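You operate a simulated robot arm through the tools that you are given. There is no shell and no other tool.

You are at the controls of a simulated robot arm. One attempt, no reset.

Task
Clamp the key in the vice, glue round its slot, then push in the plastic block with the same number.
Fine: round brush, runny glue from the warmer; brush back in its stand, warmer's lid shut, warmer off at the end. A coat counts when it lies all over at full strength: go over it till it gets no stronger.

It is judged by the outcome, as a careful person would: the job done as asked, and still so three seconds after it is handed in. It fails if anything else is knocked over, pushed out of place, dropped, spilled or broken. Lids that push on must go on centred and level and be pressed home; caps that screw on are set level and turned clockwise until they are tight.

Robot
A 7-joint arm with a two-finger parallel gripper, fixed in place. Base frame: the origin is on the floor under the middle of its stand, x ahead of it, y to its left, z up; the work surface is at about z = 800. Lengths are in mm, angles in degrees, forces in N, time in s.
With the tool pointing down near the work surface it reaches from about 240 to 680 mm from the base axis. Its first joint turns from -66.0 to 66.0 degrees. Payload 2.4 kg.
The tool frame sits at the grasp point between the pads (the TCP): z along the fingers, y along the line on which they close. The tips reach 30 mm beyond it. Largest opening 94 mm; finger width 28, thickness 10; the body of the gripper, 50 by 96 mm, starts 55 mm behind the TCP.
Orientation is that of the tool frame in the base frame, as a unit quaternion [w, x, y, z]. With the fingers straight down and closing along the base's y, the tool's x points along the base's -x, its y along +y and its z along -z.

Tools
- The arm moves only by the tool apply_moves. Its argument "targets" is a list of rows, each a list of 3 entries, a list of its own where there are three numbers: the shift along the tool's x, y, z in mm, then the turn, a rotation vector about the tool's x, y, z in degrees, then the finger opening in mm, from 0 to 94. In form: [[[tx, ty, tz], [ax, ay, az], hand], ...]. A call has 1 to 20 rows; each row shifts and turns the commanded pose from where the row before left it, along the tool's axes as they then stand. Each row takes 0.2 s and may step no farther than 50 mm and 8.6 degrees from the row before; otherwise, or with a gripper value out of range, the whole call is refused. A pose out of reach is approached as far as the arm can. The call stops where the force on the tool passes 40 N (or 10 N more than at its start, if that is more) or the arm is blocked; 0.2 s more then pass. Each finger travels about 153 mm/s and halts on what it meets, pressing with about 37 N; the grip force reading is that of the motor and also rises with nothing between the fingers. The clock runs only during rows and for 0.2 s after the last one: add rows that do not move to give the fingers time. The reply holds the time, the measured pose of the TCP, the force on the tool along the base axes, the opening and the grip force, in the units named above and with some noise, with the torque about the TCP (base axes, N m) and any sound that the robot's microphone picked up, and new pictures: "show" is both (left out), scene, wrist or none.
- Cameras (640 x 400 px; columns grow to the right, rows downward): "scene" is fixed at [43.2, 488.6, 1428.4]; the picture's right is [-0.64, -0.77, 0.00], its down [-0.55, 0.46, -0.70] and it looks along [0.53, -0.45, -0.72] (base axes); focal length 277 px, centre (320, 200). "wrist" rides on the gripper at [76, 14, -103] in the tool frame; the picture's right is [-0.18, 0.98, 0.00], its down [-0.75, -0.14, -0.64] and it looks along [-0.63, -0.12, 0.77] (tool axes); focal length 243 px, centre (320, 200). There is no depth. A picture from a camera that has moved, and an enlarged one, comes with that camera's place and axes in the base frame and with its lens.
- inspect(camera, box): a new picture of the part [left, top, right, bottom] of that camera's present view, enlarged. It takes no simulated time.
- sign_off(): hands the job in; it is judged then, once.

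Places have to be worked out from the pictures, the camera data and where the tool is seen. Open the gripper and draw the arm clear of the work before you hand the job in, unless the task says otherwise.

The tools are called after "Request:" as a command line: name --argument value ..., lists and objects as JSON in quotes. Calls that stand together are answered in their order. apply_moves: Moves the arm, as the interface text tells. Its arguments: {"type":"object","properties":{"targets":{"type":"array","items":{"type":"array"}},"show":{"type":"string","enum":["both","scene","wrist","none"]}},"required":["targets"]} The other tools are called the same way: inspect (camera, box) takes an enlarged picture of a part of a camera's view; sign_off () hands the job in.

At the start:

```text
clock: 0.0
position: [298.0, 176.9, 1198.3]
tool_rot: [0.001, 0.0, 1.0, 0.0]
wrist_force: [0.4, 0.0, 0.2]
moment: [0.0, 0.0, 0.01]
finger_gap: 94.3
grip_force: 0.0
```

scene: 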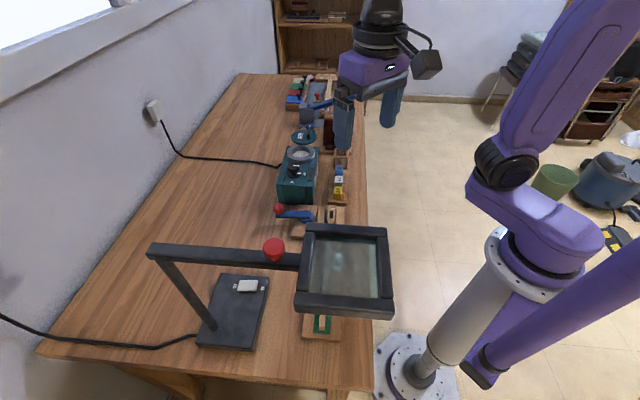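
wrist: 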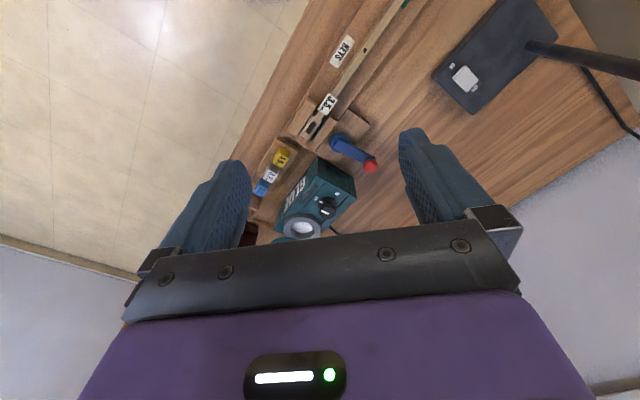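

I start by looking closely at the scene through both cameras before moving anything.

Request:
inspect --camera "scene" --box '[260, 60, 380, 150]'

Request:
inspect --camera "scene" --box '[250, 140, 370, 240]'

Request:
inspect --camera "scene" --box '[140, 210, 410, 370]'

Request:
inspect --camera "wrist" --box '[220, 80, 420, 250]'

Request:
inspect --camera "wrist" --box '[280, 0, 520, 150]'

```text
4.44 times, centred on (320, 105) of scene
camera zoom: at [43.2, 488.6, 1428.4], right [-0.64, -0.77, 0.0], down [-0.55, 0.46, -0.7], along [0.53, -0.45, -0.72], focal length 1230 px, centre (320, 622)
```

zoom: 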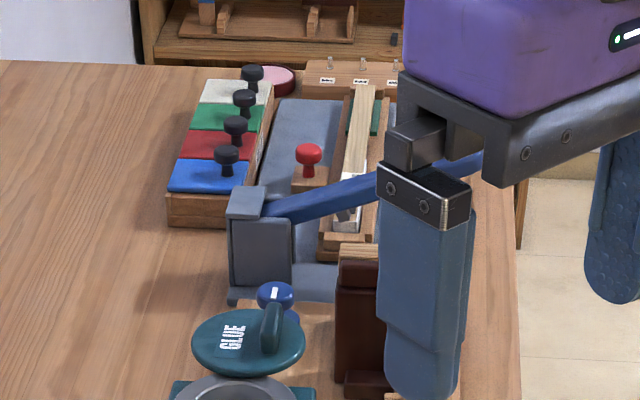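

```text
4.00 times, centred on (310, 190) of scene
camera zoom: at [43.2, 488.6, 1428.4], right [-0.64, -0.77, 0.0], down [-0.55, 0.46, -0.7], along [0.53, -0.45, -0.72], focal length 1107 px, centre (360, 240)
```

zoom: 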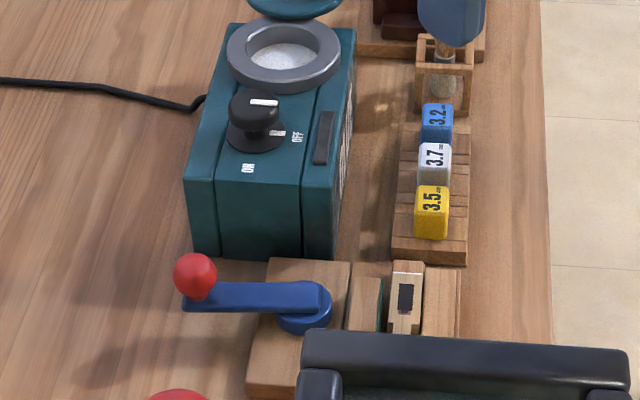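

```text
2.37 times, centred on (275, 290) of scene
camera zoom: at [43.2, 488.6, 1428.4], right [-0.64, -0.77, 0.0], down [-0.55, 0.46, -0.7], along [0.53, -0.45, -0.72], focal length 656 px, centre (427, -13)
```

zoom: 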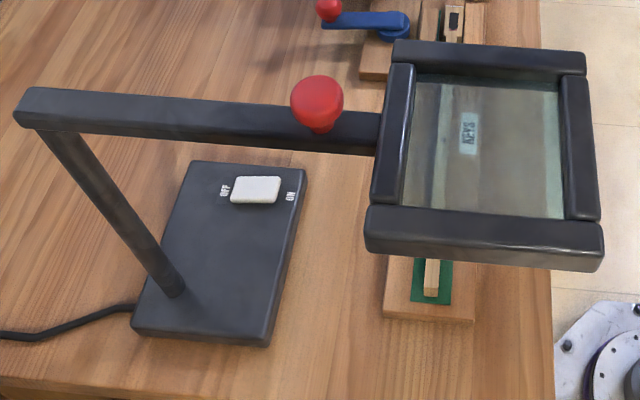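

```text
2.35 times, centred on (320, 165) of wrist
camera zoom: at [221.4, 191.5, 1299.9], right [0.18, 0.98, 0.0], down [0.75, -0.14, 0.64], along [0.63, -0.12, -0.77], focal length 571 px, centre (320, 282)
```

zoom: 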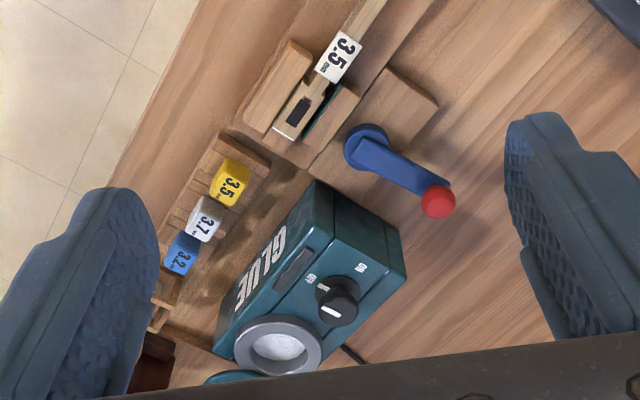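

```text
2.67 times, centred on (400, 75) of wrist
camera zoom: at [221.4, 191.5, 1299.9], right [0.18, 0.98, 0.0], down [0.75, -0.14, 0.64], along [0.63, -0.12, -0.77], focal length 647 px, centre (107, 533)
```

zoom: 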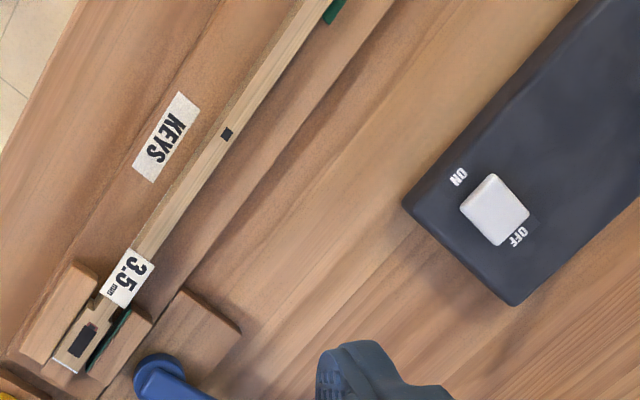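

The key with its label sits along the table edge in a holder through a wooden vice (blue lever); the blocks, brush stand, and warmer are beyond. I'll turn the wrist 45° to align with the bench edge (it runs about (0.7,-0.7)) and look down the bench.

Request:
apply_moves --targets '[[[0, 0, 0], [0, 0, 7.5], 94], [[0, 0, 0], [0, 0, 7.5], 94], [[0, 0, 0], [0, 0, 7.5], 94], [[0, 0, 0], [0, 0, 7.5], 94], [[0, 0, 0], [0, 0, 7.5], 94], [[0, 0, 0], [0, 0, 7.5], 94]]'

```text
clock: 1.4
position: [298.3, 176.8, 1199.3]
tool_rot: [0.0, 0.384, 0.923, 0.0]
wrist_force: [-0.7, 0.2, -0.4]
moment: [0.0, 0.0, 0.0]
finger_gap: 93.9
grip_force: 0.0
camera wrist: at [254.0, 241.3, 1299.8], right [0.83, 0.56, 0.0], down [0.43, -0.63, 0.64], along [0.36, -0.53, -0.77], focal length 243 px, centre (320, 200)
```

scene: 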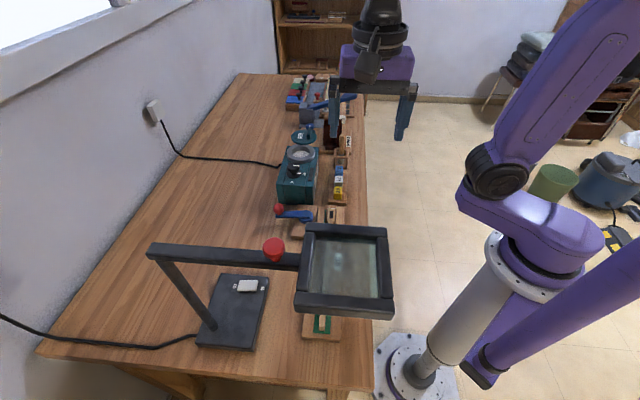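
wrist: 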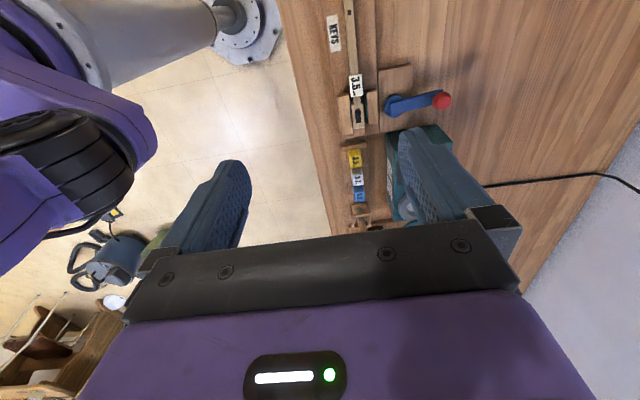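

The bench runs along image-vertical in the wrist view now. I'll zoom in on the warmer, lid, brush and blocks from the unobstructed scene camera and the wrist camera.

Request:
inspect --camera "scene" --box '[270, 110, 366, 170]'

Request:
inspect --camera "scene" --box '[270, 160, 366, 220]'

Request:
inspect --camera "wrist" --box '[310, 0, 470, 100]'

Request:
inspect --camera "wrist" --box '[310, 80, 470, 240]'

```text
6.67 times, centred on (318, 140) of scene
camera zoom: at [43.2, 488.6, 1428.4], right [-0.64, -0.77, 0.0], down [-0.55, 0.46, -0.7], along [0.53, -0.45, -0.72], focal length 1844 px, centre (333, 600)
```

zoom: 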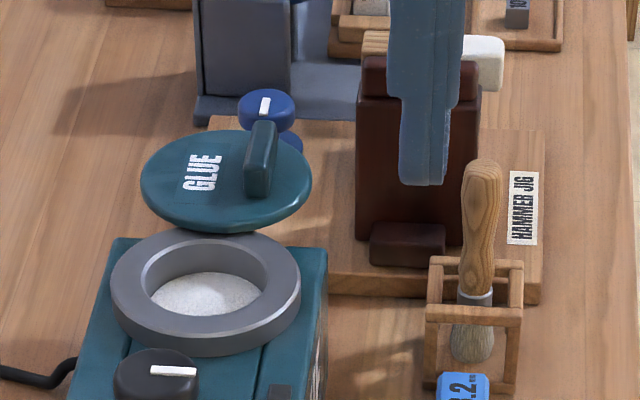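

```text
6.67 times, centred on (318, 190) of scene
camera zoom: at [43.2, 488.6, 1428.4], right [-0.64, -0.77, 0.0], down [-0.55, 0.46, -0.7], along [0.53, -0.45, -0.72], focal length 1844 px, centre (333, 267)
```

zoom: 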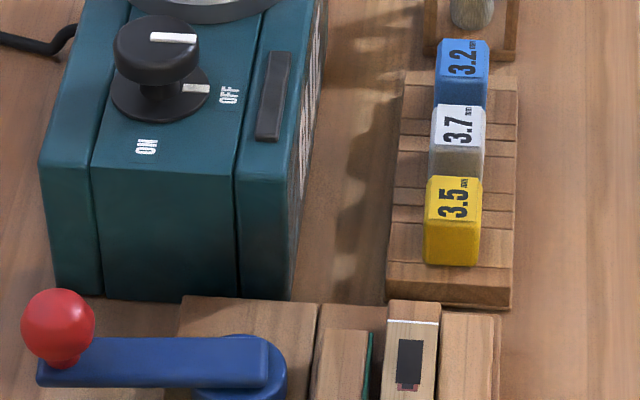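

```text
4.00 times, centred on (390, 50) of wrist
camera zoom: at [254.0, 241.3, 1299.8], right [0.83, 0.56, 0.0], down [0.43, -0.63, 0.64], along [0.36, -0.53, -0.77], focal length 970 px, centre (40, 800)
```

zoom: 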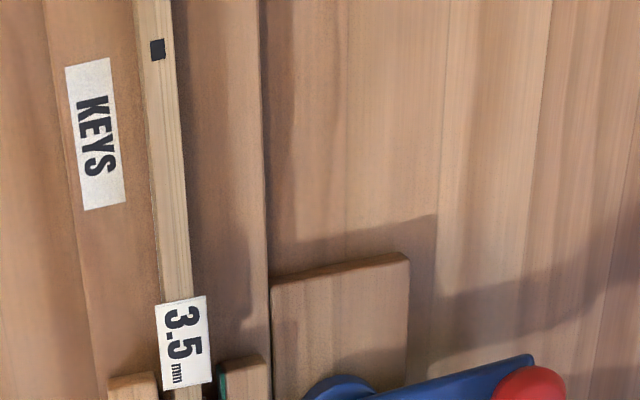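

```text
2.50 times, centred on (390, 160) of wrist
camera zoom: at [254.0, 241.3, 1299.8], right [0.83, 0.56, 0.0], down [0.43, -0.63, 0.64], along [0.36, -0.53, -0.77], focal length 606 px, centre (145, 300)
```

zoom: 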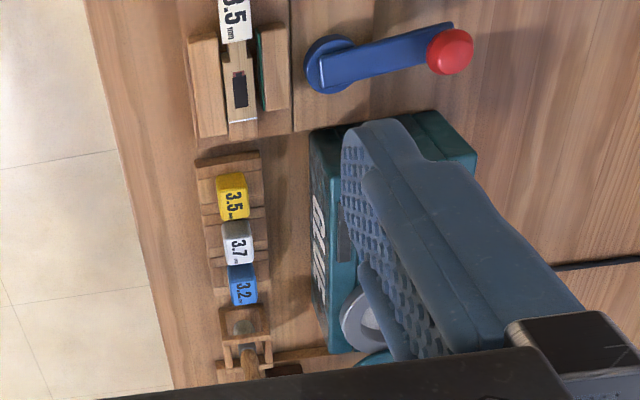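

The warmer knob's pointer is at OFF, the lid lies beside the pot, the key is labelled 3.5 and the yellow block 3.5. I'll move the wrist over the warmer for a closer, steeper view to pin down heights and how the lid sits.

Request:
apply_moves --targets '[[[-35, 20, 0], [0, 0, 0], 94], [[-35, 20, 0], [0, 0, 0], 94], [[-35, 20, 0], [0, 0, 0], 94], [[-35, 20, 0], [0, 0, 0], 94], [[-35, 20, 0], [0, 0, 0], 94], [[-35, 20, 0], [0, 0, 0], 94], [[-35, 20, 0], [0, 0, 0], 94]]'

```text
clock: 3.0
position: [568.9, 103.2, 1198.3]
tool_rot: [0.0, 0.382, 0.924, -0.002]
wrist_force: [0.2, 0.5, 0.5]
moment: [-0.01, -0.02, -0.01]
finger_gap: 93.8
grip_force: 0.0
camera wrist: at [526.4, 167.7, 1300.0], right [0.82, 0.57, 0.0], down [0.43, -0.63, 0.64], along [0.36, -0.53, -0.77], focal length 243 px, centre (320, 200)
```

scene: 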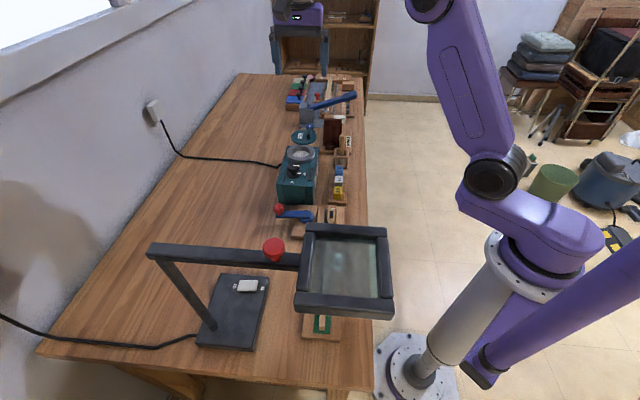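
wrist: 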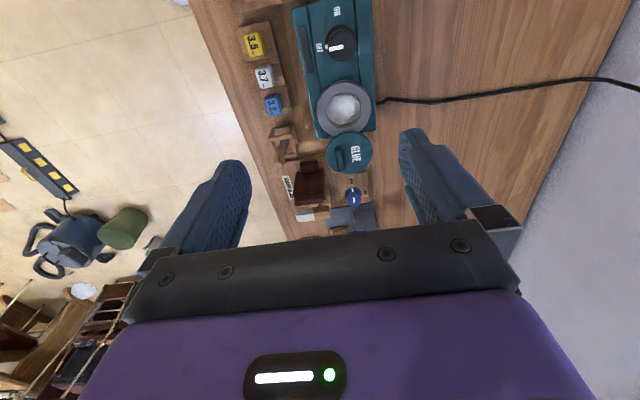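

Request:
inspect --camera "wrist" --box '[230, 0, 410, 110]'

Request:
inspect --camera "wrist" --box '[230, 90, 410, 240]'

Request:
inspect --camera "scene" --box '[270, 60, 380, 150]'

```text
3.56 times, centred on (320, 55) of wrist
camera zoom: at [526.4, 167.7, 1300.0], right [0.82, 0.57, 0.0], down [0.43, -0.63, 0.64], along [0.36, -0.53, -0.77], focal length 863 px, centre (320, 716)
```

zoom: 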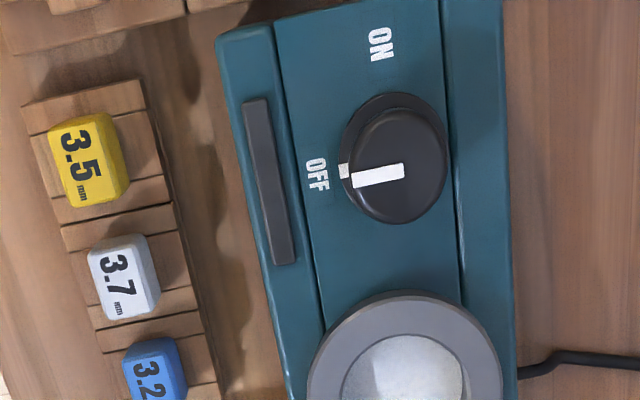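

```text
2.67 times, centred on (320, 165) of wrist
camera zoom: at [526.4, 167.7, 1300.0], right [0.82, 0.57, 0.0], down [0.43, -0.63, 0.64], along [0.36, -0.53, -0.77], focal length 647 px, centre (320, 293)
```

zoom: 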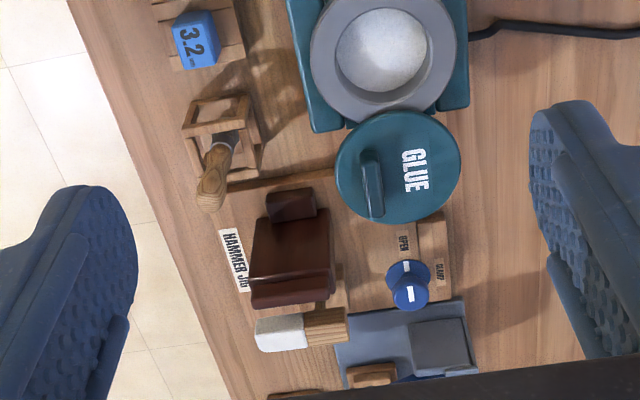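

```text
4.44 times, centred on (325, 105) of scene
camera zoom: at [43.1, 488.6, 1428.4], right [-0.64, -0.77, 0.0], down [-0.55, 0.46, -0.7], along [0.53, -0.45, -0.72], focal length 1230 px, centre (298, 622)
```

zoom: 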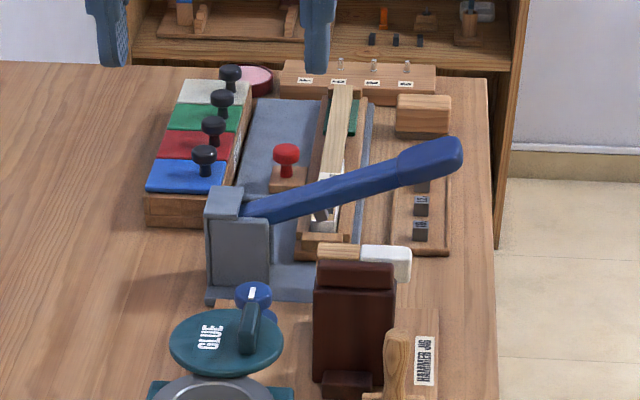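

The lid seems to sit at about z≈900 right next to the pot ring (ring ≈ (639,71,893)), lid centre ≈ (694,13,900). I descend a bit near it to see how it is supported.

Request:
apply_moves --targets '[[[-10, -2, 40], [0, 0, 0], 94], [[-10, -2, 40], [0, 0, 0], 94], [[-10, -2, 40], [0, 0, 0], 94], [[-10, -2, 40], [0, 0, 0], 94], [[0, 0, 0], [0, 0, 0], 94]]'

```text
clock: 4.2
position: [593.0, 68.4, 1039.2]
tool_rot: [0.0, 0.382, 0.924, 0.0]
wrist_force: [-0.1, -0.2, -0.2]
moment: [-0.04, -0.01, 0.03]
finger_gap: 94.2
grip_force: 0.2
camera wrist: at [548.9, 132.7, 1139.5], right [0.82, 0.57, 0.0], down [0.43, -0.63, 0.64], along [0.36, -0.53, -0.77], focal length 243 px, centre (320, 200)
```

scene: 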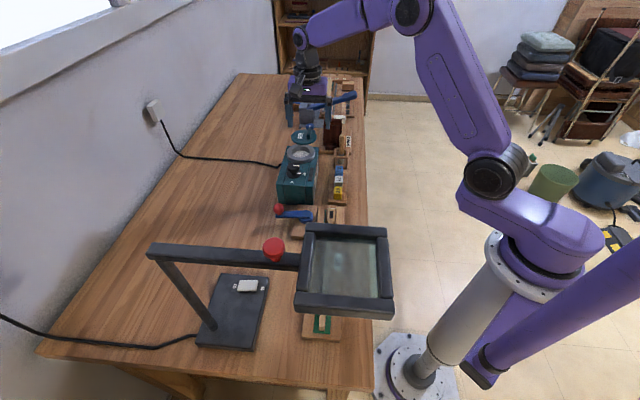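
wrist: 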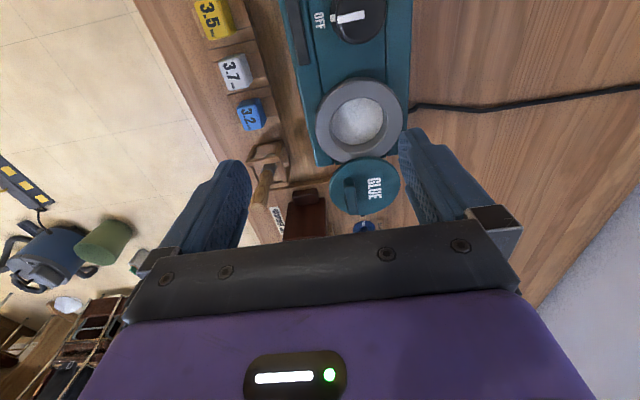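

Request:
inspect --camera "wrist" --box '[290, 60, 420, 240]'

Request:
inspect --camera "scene" --box '[280, 100, 360, 165]'

Request:
inspect --camera "wrist" --box '[180, 0, 300, 240]'

```text
2.22 times, centred on (355, 150) of wrist
camera zoom: at [548.9, 132.7, 1139.5], right [0.82, 0.57, 0.0], down [0.43, -0.63, 0.64], along [0.36, -0.53, -0.77], focal length 539 px, centre (242, 311)
```

zoom: 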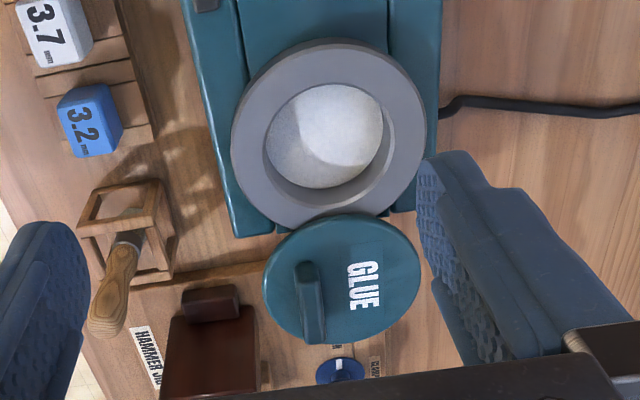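

```text
6.15 times, centred on (320, 132) of scene
camera zoom: at [43.2, 488.6, 1428.4], right [-0.64, -0.77, 0.0], down [-0.55, 0.46, -0.7], along [0.53, -0.45, -0.72], focal length 1702 px, centre (320, 615)
```

zoom: 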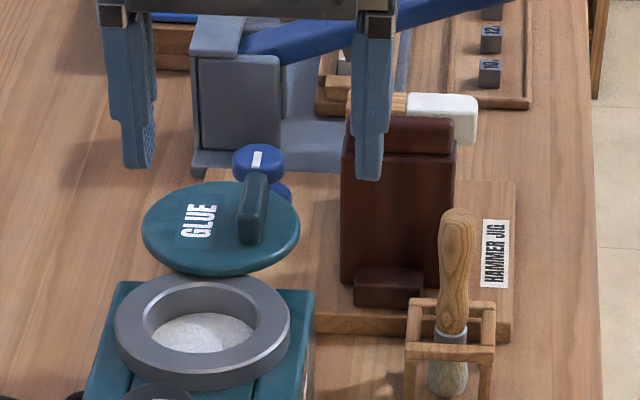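

```text
1.67 times, centred on (240, 120) of wrist
camera zoom: at [548.9, 132.7, 1139.5], right [0.82, 0.57, 0.0], down [0.43, -0.63, 0.64], along [0.36, -0.53, -0.77], focal length 404 px, centre (453, 333)
```

zoom: 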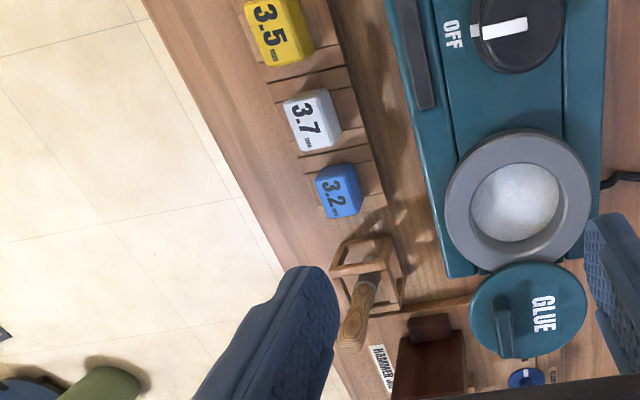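

The lid seems level at z≈905, just beyond the ring and slightly overlapping above it. I need to see what carries it, so I'll swing the wrist round to look from the robot's side at a lower angle.

Request:
apply_moves --targets '[[[-22, -34, 0], [0, 0, -8], 94], [[-22, -34, 0], [0, 0, 0], 94], [[-22, -34, 0], [0, 0, 0], 94], [[-17, -37, 0], [0, 0, 0], 94], [[0, 0, 0], [0, 0, -8.2], 94], [[0, 0, 0], [0, 0, -8.2], 94], [[0, 0, 0], [0, 0, -8.2], 94], [[0, 0, 0], [0, 0, -8.2], 94], [[0, 0, 0], [0, 0, -8.2], 94], [[0, 0, 0], [0, 0, -8.2], 94], [[0, 0, 0], [0, 0, -8.2], 94], [[0, 0, 0], [0, 0, -8.2], 94], [[0, 0, 0], [0, 0, -8.2], 94], [[0, 0, 0], [0, 0, -8.2], 94], [[0, 0, 0], [0, -7.5, 0], 94], [[0, 0, 0], [0, -7.5, 0], 94]]'

```text
clock: 7.6
position: [569.7, -90.9, 1038.3]
tool_rot: [0.121, -0.381, 0.915, 0.05]
wrist_force: [-0.3, -0.2, -0.1]
moment: [0.0, 0.0, -0.02]
finger_gap: 94.0
grip_force: 0.0
camera wrist: at [488.9, -151.6, 1116.7], right [-0.57, 0.82, 0.05], down [0.49, 0.3, 0.82], along [0.66, 0.49, -0.58], focal length 243 px, centre (320, 200)
```

scene: 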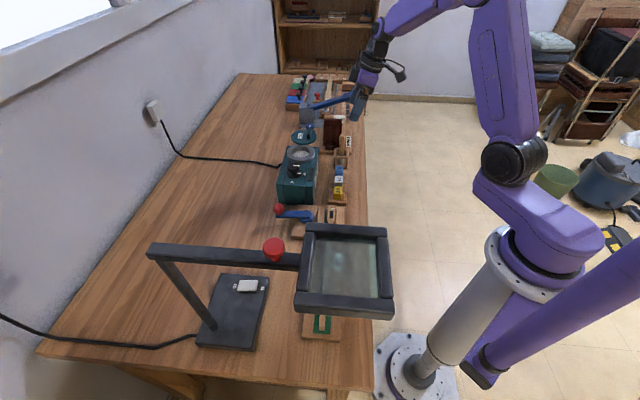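
wrist: 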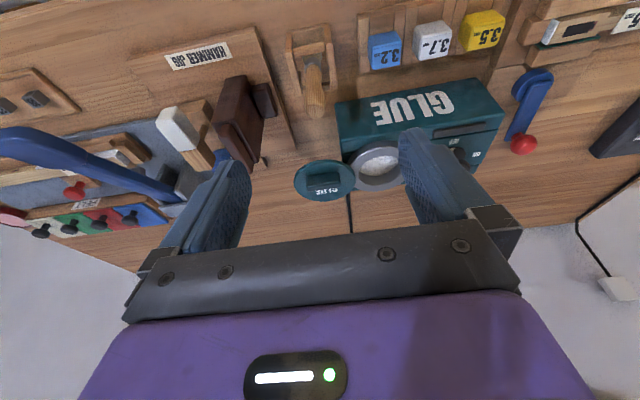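

Request:
inspect --camera "wrist" --box '[270, 120, 420, 220]'

Request:
inspect --camera "wrist" --box '[270, 10, 420, 120]'

Request:
inspect --camera "scene" --box '[285, 105, 345, 165]'

```text
4.00 times, centred on (345, 170) of wrist
camera zoom: at [488.9, -151.6, 1116.7], right [-0.57, 0.82, 0.05], down [0.49, 0.3, 0.82], along [0.66, 0.49, -0.58], focal length 970 px, centre (220, 320)
```

zoom: 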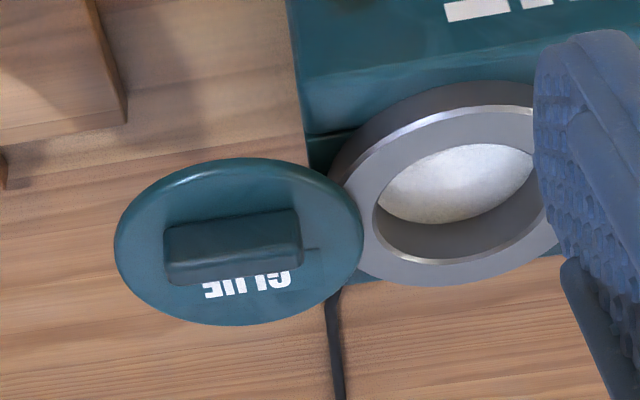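

```text
3.64 times, centred on (345, 65) of wrist
camera zoom: at [488.9, -151.6, 1116.7], right [-0.57, 0.82, 0.05], down [0.49, 0.3, 0.82], along [0.66, 0.49, -0.58], focal length 882 px, centre (229, 691)
```

zoom: 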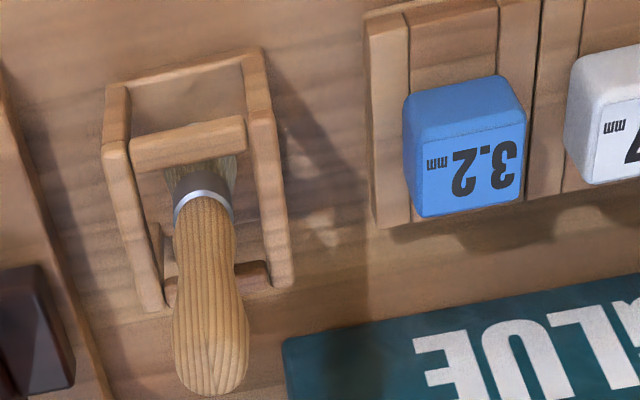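

```text
6.67 times, centred on (315, 135) of scene
camera zoom: at [43.2, 488.6, 1428.4], right [-0.64, -0.77, 0.0], down [-0.55, 0.46, -0.7], along [0.53, -0.45, -0.72], focal length 1844 px, centre (353, 633)
```

zoom: 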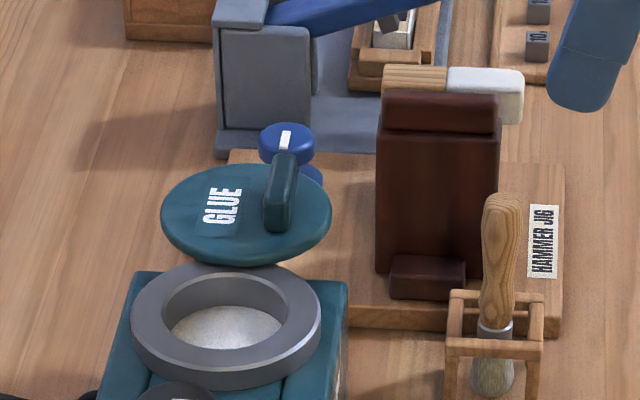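

The lid is cantilevered level from the warmer with no support beneath, so it must swing or slide on the warmer — I'll test that gently later. First I'll turn the warmer on: knob top is about (576,140,916), pointer must go from OFF (toward the robot) to ON (toward the vice), i.e. +90° about tool z. I level the tool and go above the knob to check alignment.

Request:
apply_moves --targets '[[[0, 0, 0], [0, 7.5, 0], 94], [[0, 0, 0], [0, 7.5, 0], 94], [[-33.6, 31.8, 0], [0, 0, 0], 94], [[-33.6, 31.8, 0], [0, 0, 0], 94], [[-33.6, 31.8, 0], [0, 0, 0], 94], [[-33.6, 31.8, 0], [0, 0, 0], 94], [[-33.6, 31.8, 0], [0, 0, 0], 94], [[0, 0, 38], [0, 0, 0], 94], [[0, 0, 0], [0, 0, 0], 94]]'

```text
clock: 9.6
position: [575.4, 141.3, 999.8]
tool_rot: [0.0, -0.383, 0.924, 0.0]
wrist_force: [0.1, -0.1, 0.1]
moment: [0.0, -0.01, -0.05]
finger_gap: 94.1
grip_force: 0.1
camera wrist: at [512.1, 97.0, 1102.2], right [-0.57, 0.82, 0.0], down [0.63, 0.43, 0.64], along [0.53, 0.36, -0.77], focal length 243 px, centre (320, 200)
```

scene: 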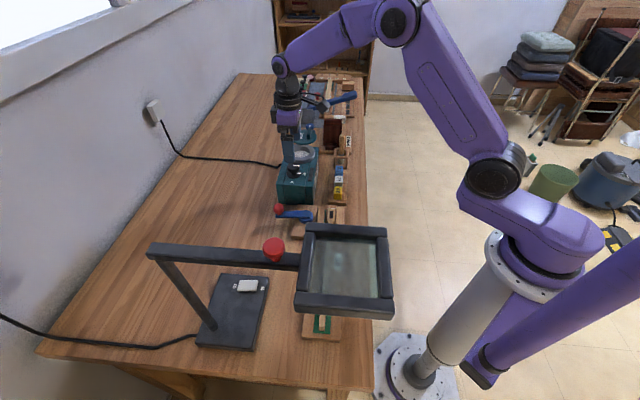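
wrist: 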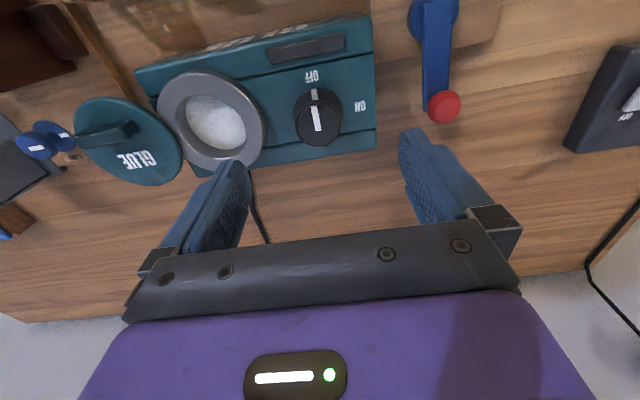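

Request:
inspect --camera "wrist" --box '[240, 50, 400, 150]'

Request:
inspect --camera "wrist" --box '[50, 60, 270, 200]'

Request:
inspect --camera "scene" --box '[265, 130, 355, 215]'

```text
4.00 times, centred on (320, 100) of wrist
camera zoom: at [512.1, 97.0, 1102.2], right [-0.57, 0.82, 0.0], down [0.63, 0.43, 0.64], along [0.53, 0.36, -0.77], focal length 970 px, centre (320, 600)
```

zoom: 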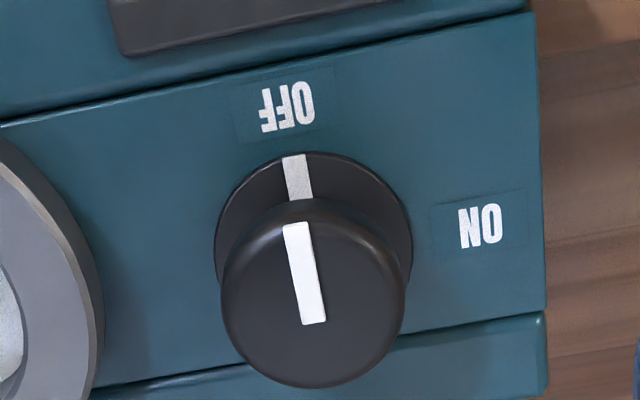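

```text
2.86 times, centred on (160, 130) of wrist
camera zoom: at [512.1, 97.0, 1102.2], right [-0.57, 0.82, 0.0], down [0.63, 0.43, 0.64], along [0.53, 0.36, -0.77], focal length 693 px, centre (777, 400)
```

zoom: 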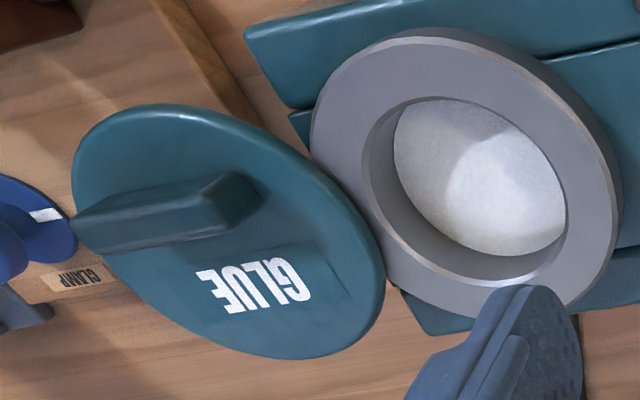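

```text
4.71 times, centred on (310, 172) of scene
camera zoom: at [43.1, 488.6, 1428.4], right [-0.64, -0.77, 0.0], down [-0.55, 0.46, -0.7], along [0.53, -0.45, -0.72], focal length 1302 px, centre (367, 329)
```

zoom: 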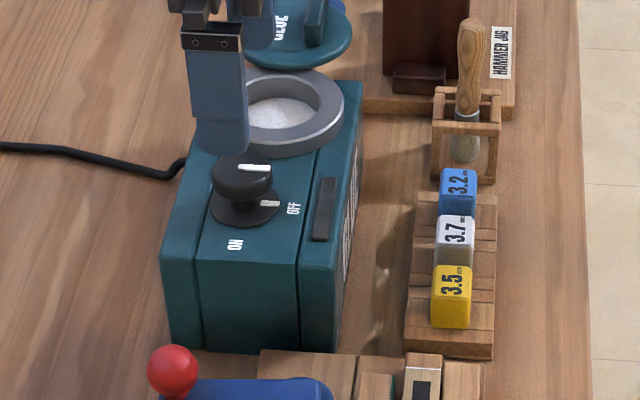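

The knob's cap is centred under the TCP (image (318,124) vs expected (320,124)). I pre-close to 60 to keep clear of the ring, then descend so the tips reach about z≈897 and close on the cap.

Request:
apply_moves --targets '[[[0, 0, 0], [0, 0, 0], 60], [[0, 0, 30], [0, 0, 0], 60], [[0, 0, 30], [0, 0, 0], 60], [[0, 0, 14], [0, 0, 0], 60], [[0, 0, 0], [0, 0, 0], 60], [[0, 0, 0], [0, 0, 0], 34], [[0, 0, 0], [0, 0, 0], 34]]'

```text
clock: 11.2
position: [577.3, 139.0, 926.6]
tool_rot: [0.002, -0.382, 0.924, 0.0]
wrist_force: [7.2, -4.8, -6.4]
moment: [0.33, -0.74, -0.03]
finger_gap: 37.6
grip_force: 45.4
camera wrist: at [513.0, 95.4, 1027.9], right [-0.56, 0.83, 0.0], down [0.63, 0.43, 0.64], along [0.53, 0.36, -0.77], focal length 243 px, centre (320, 200)
```

scene: 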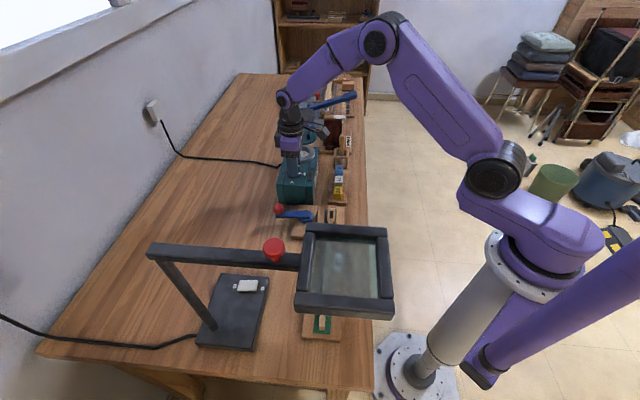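
wrist: 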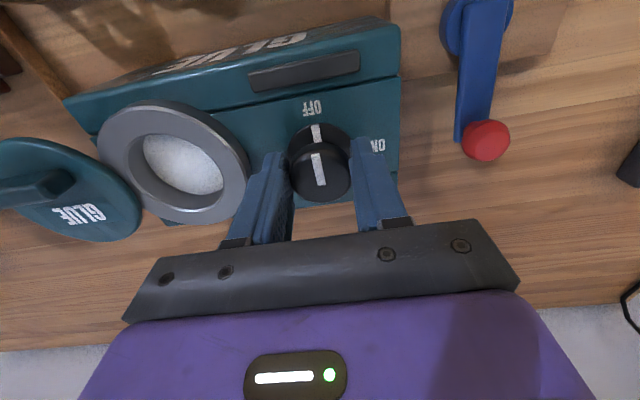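

The knob is held (37.6 mm across); the arm was drawn about 3 mm along the bench, so I'll re-centre and turn +90° about tool z toward ON.

Request:
apply_moves --targets '[[[0, -2.8, 0], [0, 0, 0], 34], [[0, 0, 0], [0, 0, 8], 34], [[0, 0, 0], [0, 0, 8], 34], [[0, 0, 0], [0, 0, 8], 34], [[0, 0, 0], [0, 0, 8], 34], [[0, 0, 0], [0, 0, 8], 34], [[0, 0, 0], [0, 0, 8], 34]]'

```text
clock: 12.8
position: [575.1, 141.4, 926.9]
tool_rot: [0.0, 0.025, 1.0, 0.0]
wrist_force: [-16.3, 18.1, 15.3]
moment: [0.54, 1.22, 0.11]
finger_gap: 37.3
grip_force: 44.9
camera wrist: at [501.1, 159.8, 1028.1], right [0.23, 0.97, 0.0], down [0.75, -0.18, 0.64], along [0.62, -0.15, -0.77], focal length 243 px, centre (320, 200)
```

scene: 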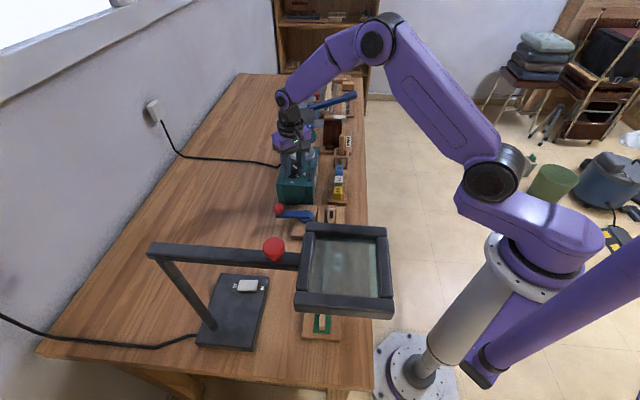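
wrist: 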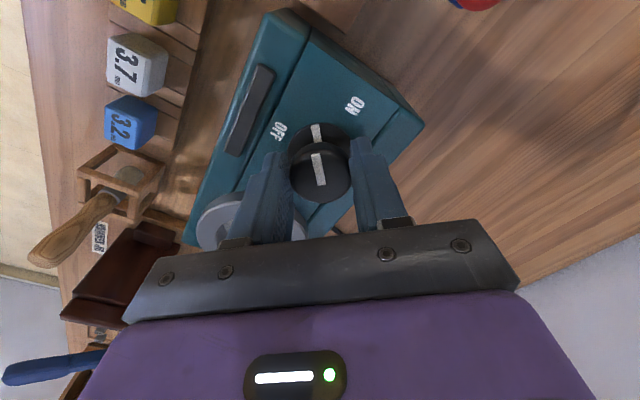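

The knob turns with the hand (48° so far), but the side force shows that my re-centring was wrong (reading noise), so I take that shift back and finish the remaining 42°.

Request:
apply_moves --targets '[[[2.0, 2.0, 0], [0, 0, 0], 34], [[0, 0, 0], [0, 0, 8], 34], [[0, 0, 0], [0, 0, 8], 34], [[0, 0, 0], [0, 0, 8], 34], [[0, 0, 0], [0, 0, 8], 34], [[0, 0, 0], [0, 0, 8], 34]]'

```text
clock: 14.2
position: [577.2, 144.4, 926.5]
tool_rot: [0.002, 0.366, 0.931, 0.001]
wrist_force: [11.2, 24.9, -8.9]
moment: [0.15, -0.85, 0.06]
finger_gap: 37.4
grip_force: 45.4
camera wrist: at [530.6, 206.2, 1027.7], right [0.8, 0.59, 0.01], down [0.45, -0.62, 0.64], along [0.39, -0.51, -0.77], focal length 243 px, centre (320, 200)
```

scene: 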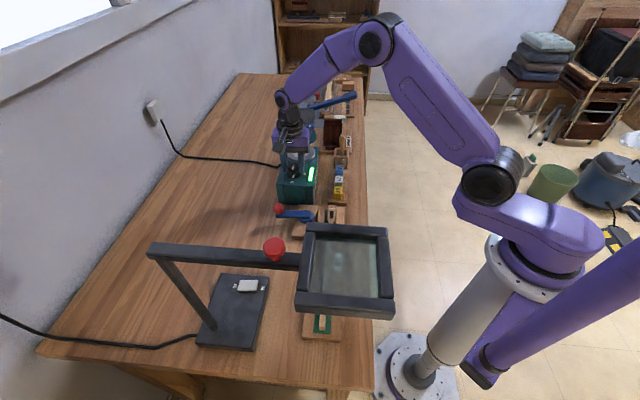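
wrist: 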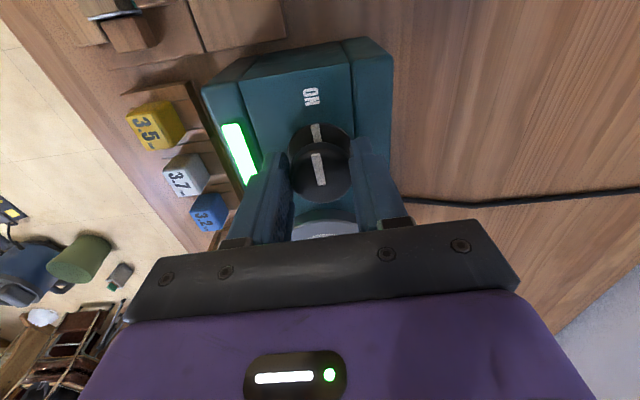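

The bar on the warmer lit green: it is on and heating. I release and lift clear.

Request:
apply_moves --targets '[[[0, 0, 0], [0, 0, 0], 70], [[0, 0, 0], [0, 0, 0], 70], [[0, 0, -40], [0, 0, 0], 70], [[0, 0, -40], [0, 0, 0], 70], [[0, 0, 0], [0, 0, 0], 94]]'

Request:
inspect --camera "wrist" --box '[220, 40, 420, 200]'

Request:
inspect --camera "scene" --box '[265, 190, 355, 245]'

```text
clock: 15.4
position: [576.7, 140.2, 1006.6]
tool_rot: [0.0, 0.367, 0.93, 0.0]
wrist_force: [0.3, -0.2, -0.1]
moment: [0.01, -0.02, 0.02]
finger_gap: 94.1
grip_force: 0.1
camera wrist: at [530.5, 202.7, 1107.9], right [0.8, 0.59, 0.0], down [0.46, -0.62, 0.64], along [0.38, -0.52, -0.77], focal length 243 px, centre (320, 200)
```

scene: 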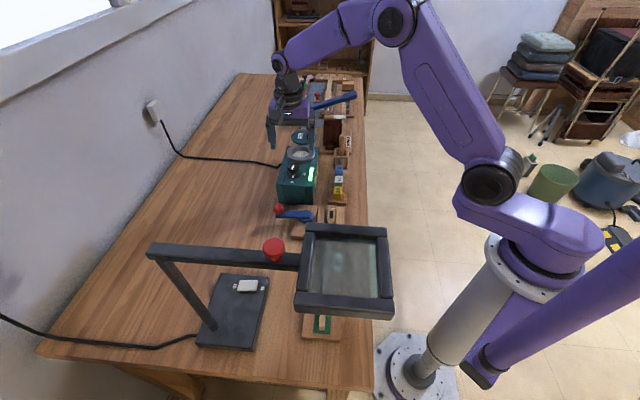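
wrist: 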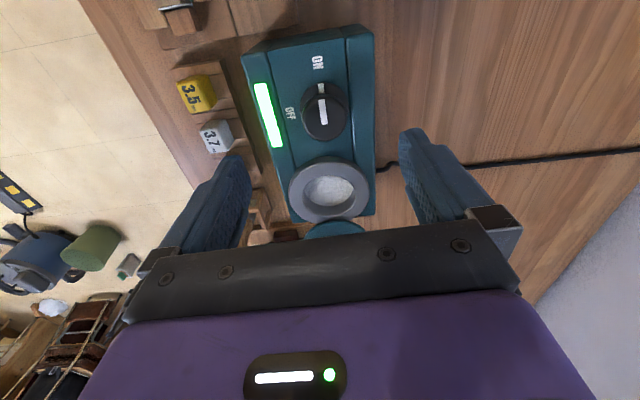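

```text
2.50 times, centred on (320, 120) of wrist
camera zoom: at [530.5, 202.7, 1107.9], right [0.8, 0.59, 0.0], down [0.46, -0.62, 0.64], along [0.38, -0.52, -0.77], focal length 606 px, centre (320, 400)
```

zoom: 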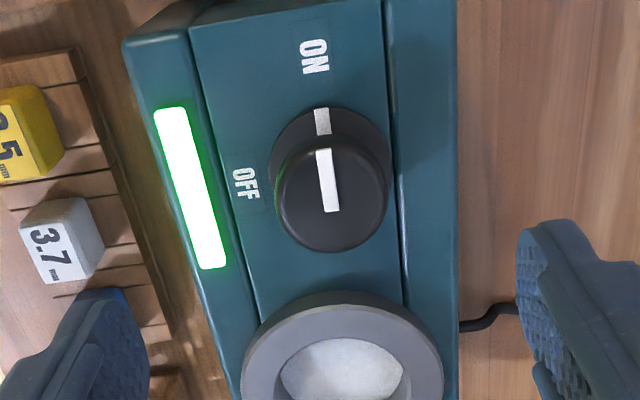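

```text
7.11 times, centred on (310, 218) of scene
camera zoom: at [43.2, 488.6, 1428.4], right [-0.64, -0.77, 0.0], down [-0.55, 0.46, -0.7], along [0.53, -0.45, -0.72], focal length 1967 px, centre (391, 76)
```

zoom: 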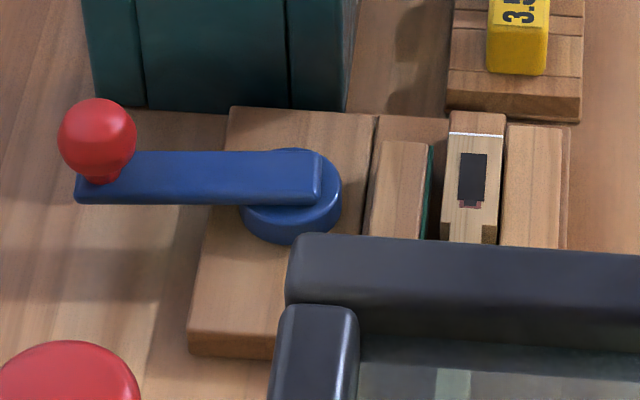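

The warmer is on, so while the glue heats I go over the vice for a top view of the jaws, key and lever.

Request:
apply_moves --targets '[[[31, -20.5, 0], [0, 0, 1.9], 94], [[31, -20.5, 0], [0, 0, 0], 94], [[31, -20.5, 0], [0, 0, 0], 94], [[31, -20.5, 0], [0, 0, 0], 94], [[0, 0, 0], [0, 0, 0], 94]]'

Request:
inspect --camera "wrist" --box '[200, 0, 440, 150]'

Request:
inspect --camera "wrist" --box '[240, 40, 360, 115]'

```text
clock: 16.6
position: [429.2, 166.6, 1006.1]
tool_rot: [0.0, 0.382, 0.924, -0.002]
wrist_force: [0.6, 0.1, -0.8]
moment: [0.01, 0.02, -0.01]
finger_gap: 93.8
grip_force: 0.2
camera wrist: at [386.0, 232.6, 1107.6], right [0.82, 0.57, 0.0], down [0.43, -0.63, 0.64], along [0.36, -0.53, -0.77], focal length 243 px, centre (320, 200)
```

scene: 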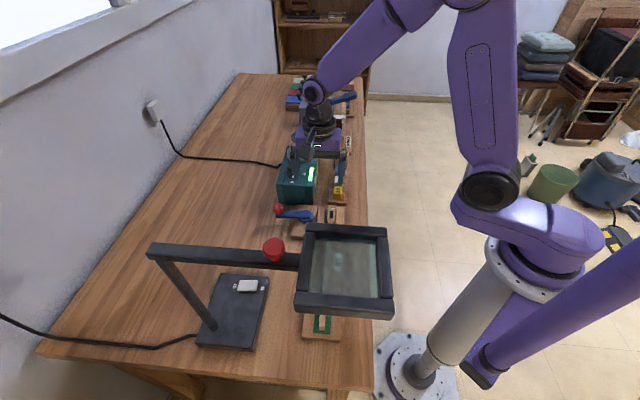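
wrist: 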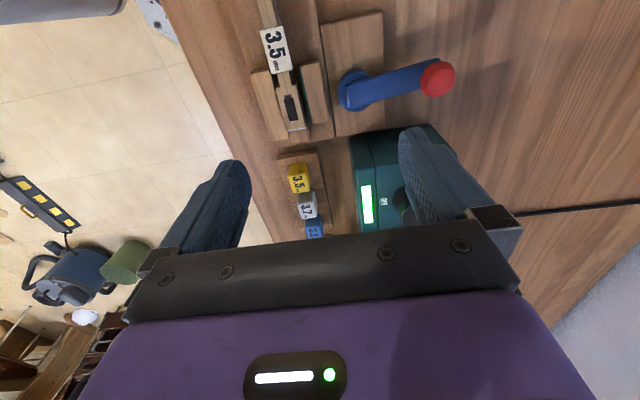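

```text
2.67 times, centred on (320, 75) of wrist
camera zoom: at [386.0, 232.6, 1107.6], right [0.82, 0.57, 0.0], down [0.43, -0.63, 0.64], along [0.36, -0.53, -0.77], focal length 647 px, centre (320, 533)
```

zoom: 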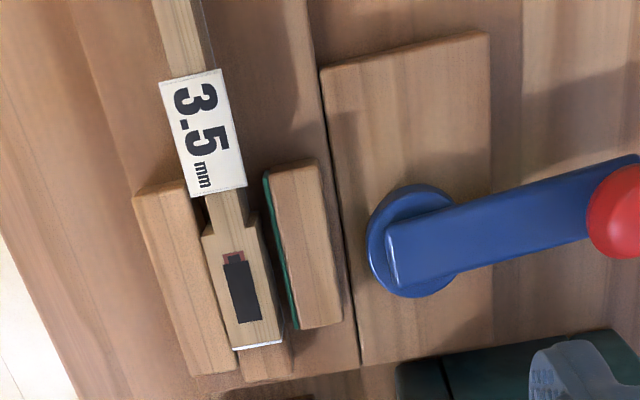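

```text
5.33 times, centred on (300, 78) of wrist
camera zoom: at [386.0, 232.6, 1107.6], right [0.82, 0.57, 0.0], down [0.43, -0.63, 0.64], along [0.36, -0.53, -0.77], focal length 1294 px, centre (427, 853)
```

zoom: 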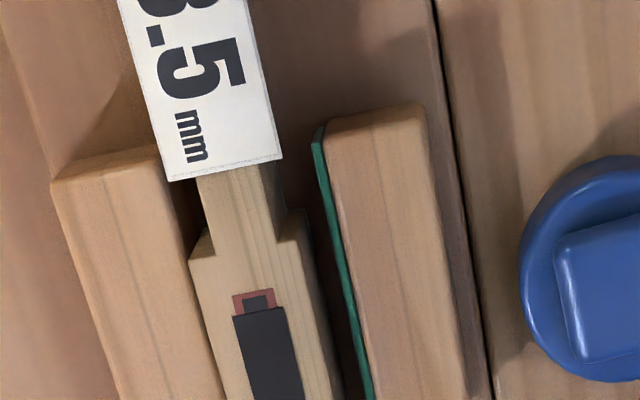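

The key rests against the fixed jaw with the felt-faced jaw about 10 mm away; the lever ball is at about (505,246,864) with the hub near (456,191). I move above the ball to check alignment.

Request:
apply_moves --targets '[[[0.8, 36.6, 20], [0, 0, 0], 60], [[0.8, 36.6, 20], [0, 0, 0], 60], [[0.8, 36.6, 20], [0, 0, 0], 60], [[0, 0, 0], [0, 0, 0], 60]]'

Request:
inspect --camera "wrist" --box '[220, 60, 420, 200]'

```text
clock: 17.6
position: [504.0, 248.3, 947.5]
tool_rot: [0.0, 0.381, 0.925, 0.0]
wrist_force: [-0.6, -0.8, 0.5]
moment: [-0.02, 0.01, -0.01]
finger_gap: 59.9
grip_force: 0.0
camera wrist: at [461.7, 313.0, 1048.0], right [0.82, 0.57, 0.0], down [0.43, -0.63, 0.64], along [0.36, -0.53, -0.77], focal length 243 px, centre (320, 200)
```

scene: 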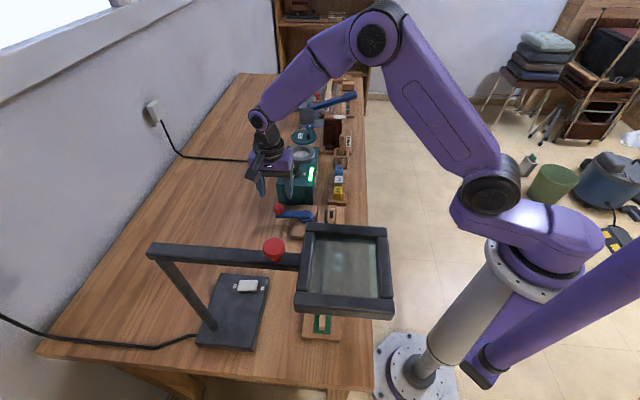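
wrist: 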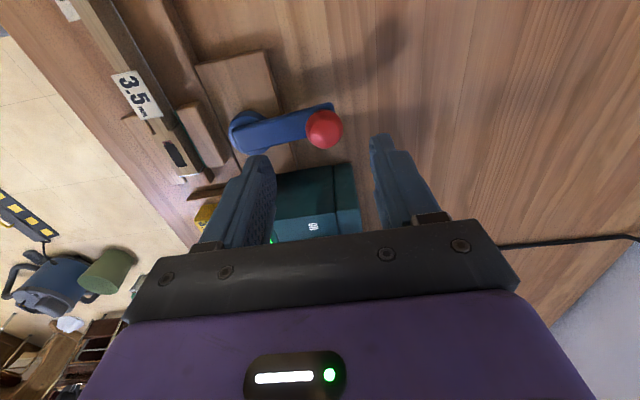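

```text
2.86 times, centred on (320, 130) of wrist
camera zoom: at [461.7, 313.0, 1048.0], right [0.82, 0.57, 0.0], down [0.43, -0.63, 0.64], along [0.36, -0.53, -0.77], focal length 693 px, centre (320, 400)
```

zoom: 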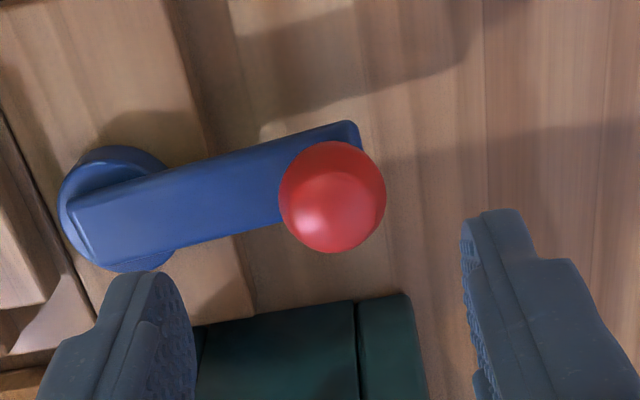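

The ball appears about 12 mm further along tool y than the TCP (column 336), and its height is uncertain (845–864). I shift over it and go a little lower to refine.

Request:
apply_moves --targets '[[[-8, 12, 15], [0, 0, 0], 60], [[0, 0, 15], [0, 0, 0], 60], [[0, 0, 0], [0, 0, 0], 60]]' --show "wrist"

Request:
inspect --camera "wrist" --box '[220, 60, 420, 200]'

```text
clock: 18.4
position: [519.7, 249.7, 916.6]
tool_rot: [-0.001, 0.381, 0.924, 0.0]
wrist_force: [0.0, -0.1, 0.0]
moment: [-0.05, 0.03, 0.01]
finger_gap: 59.8
grip_force: 0.0
camera wrist: at [476.1, 314.3, 1017.6], right [0.82, 0.57, 0.0], down [0.43, -0.63, 0.64], along [0.36, -0.53, -0.77], focal length 243 px, centre (320, 200)
```

wrist: 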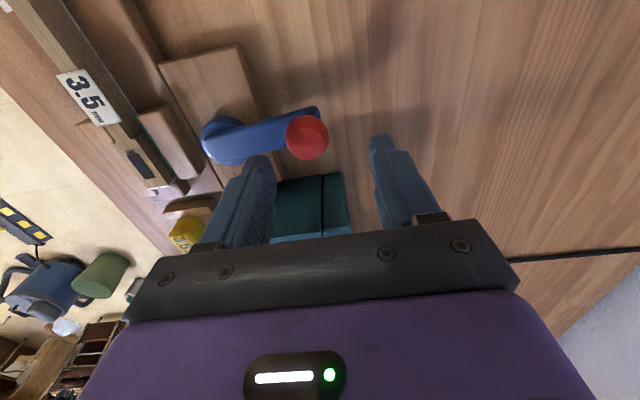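

```text
2.86 times, centred on (320, 130) of wrist
camera zoom: at [476.1, 314.3, 1017.6], right [0.82, 0.57, 0.0], down [0.43, -0.63, 0.64], along [0.36, -0.53, -0.77], focal length 693 px, centre (320, 400)
```

zoom: 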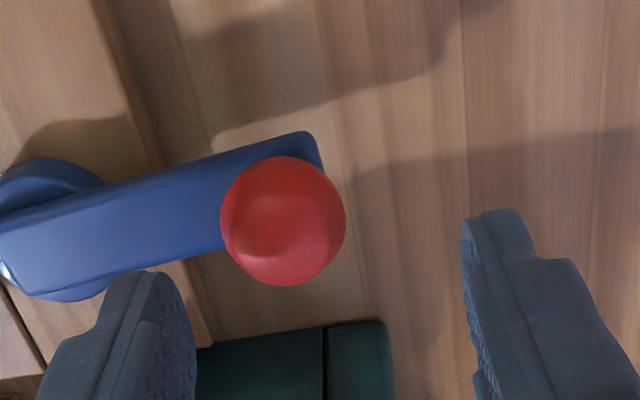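

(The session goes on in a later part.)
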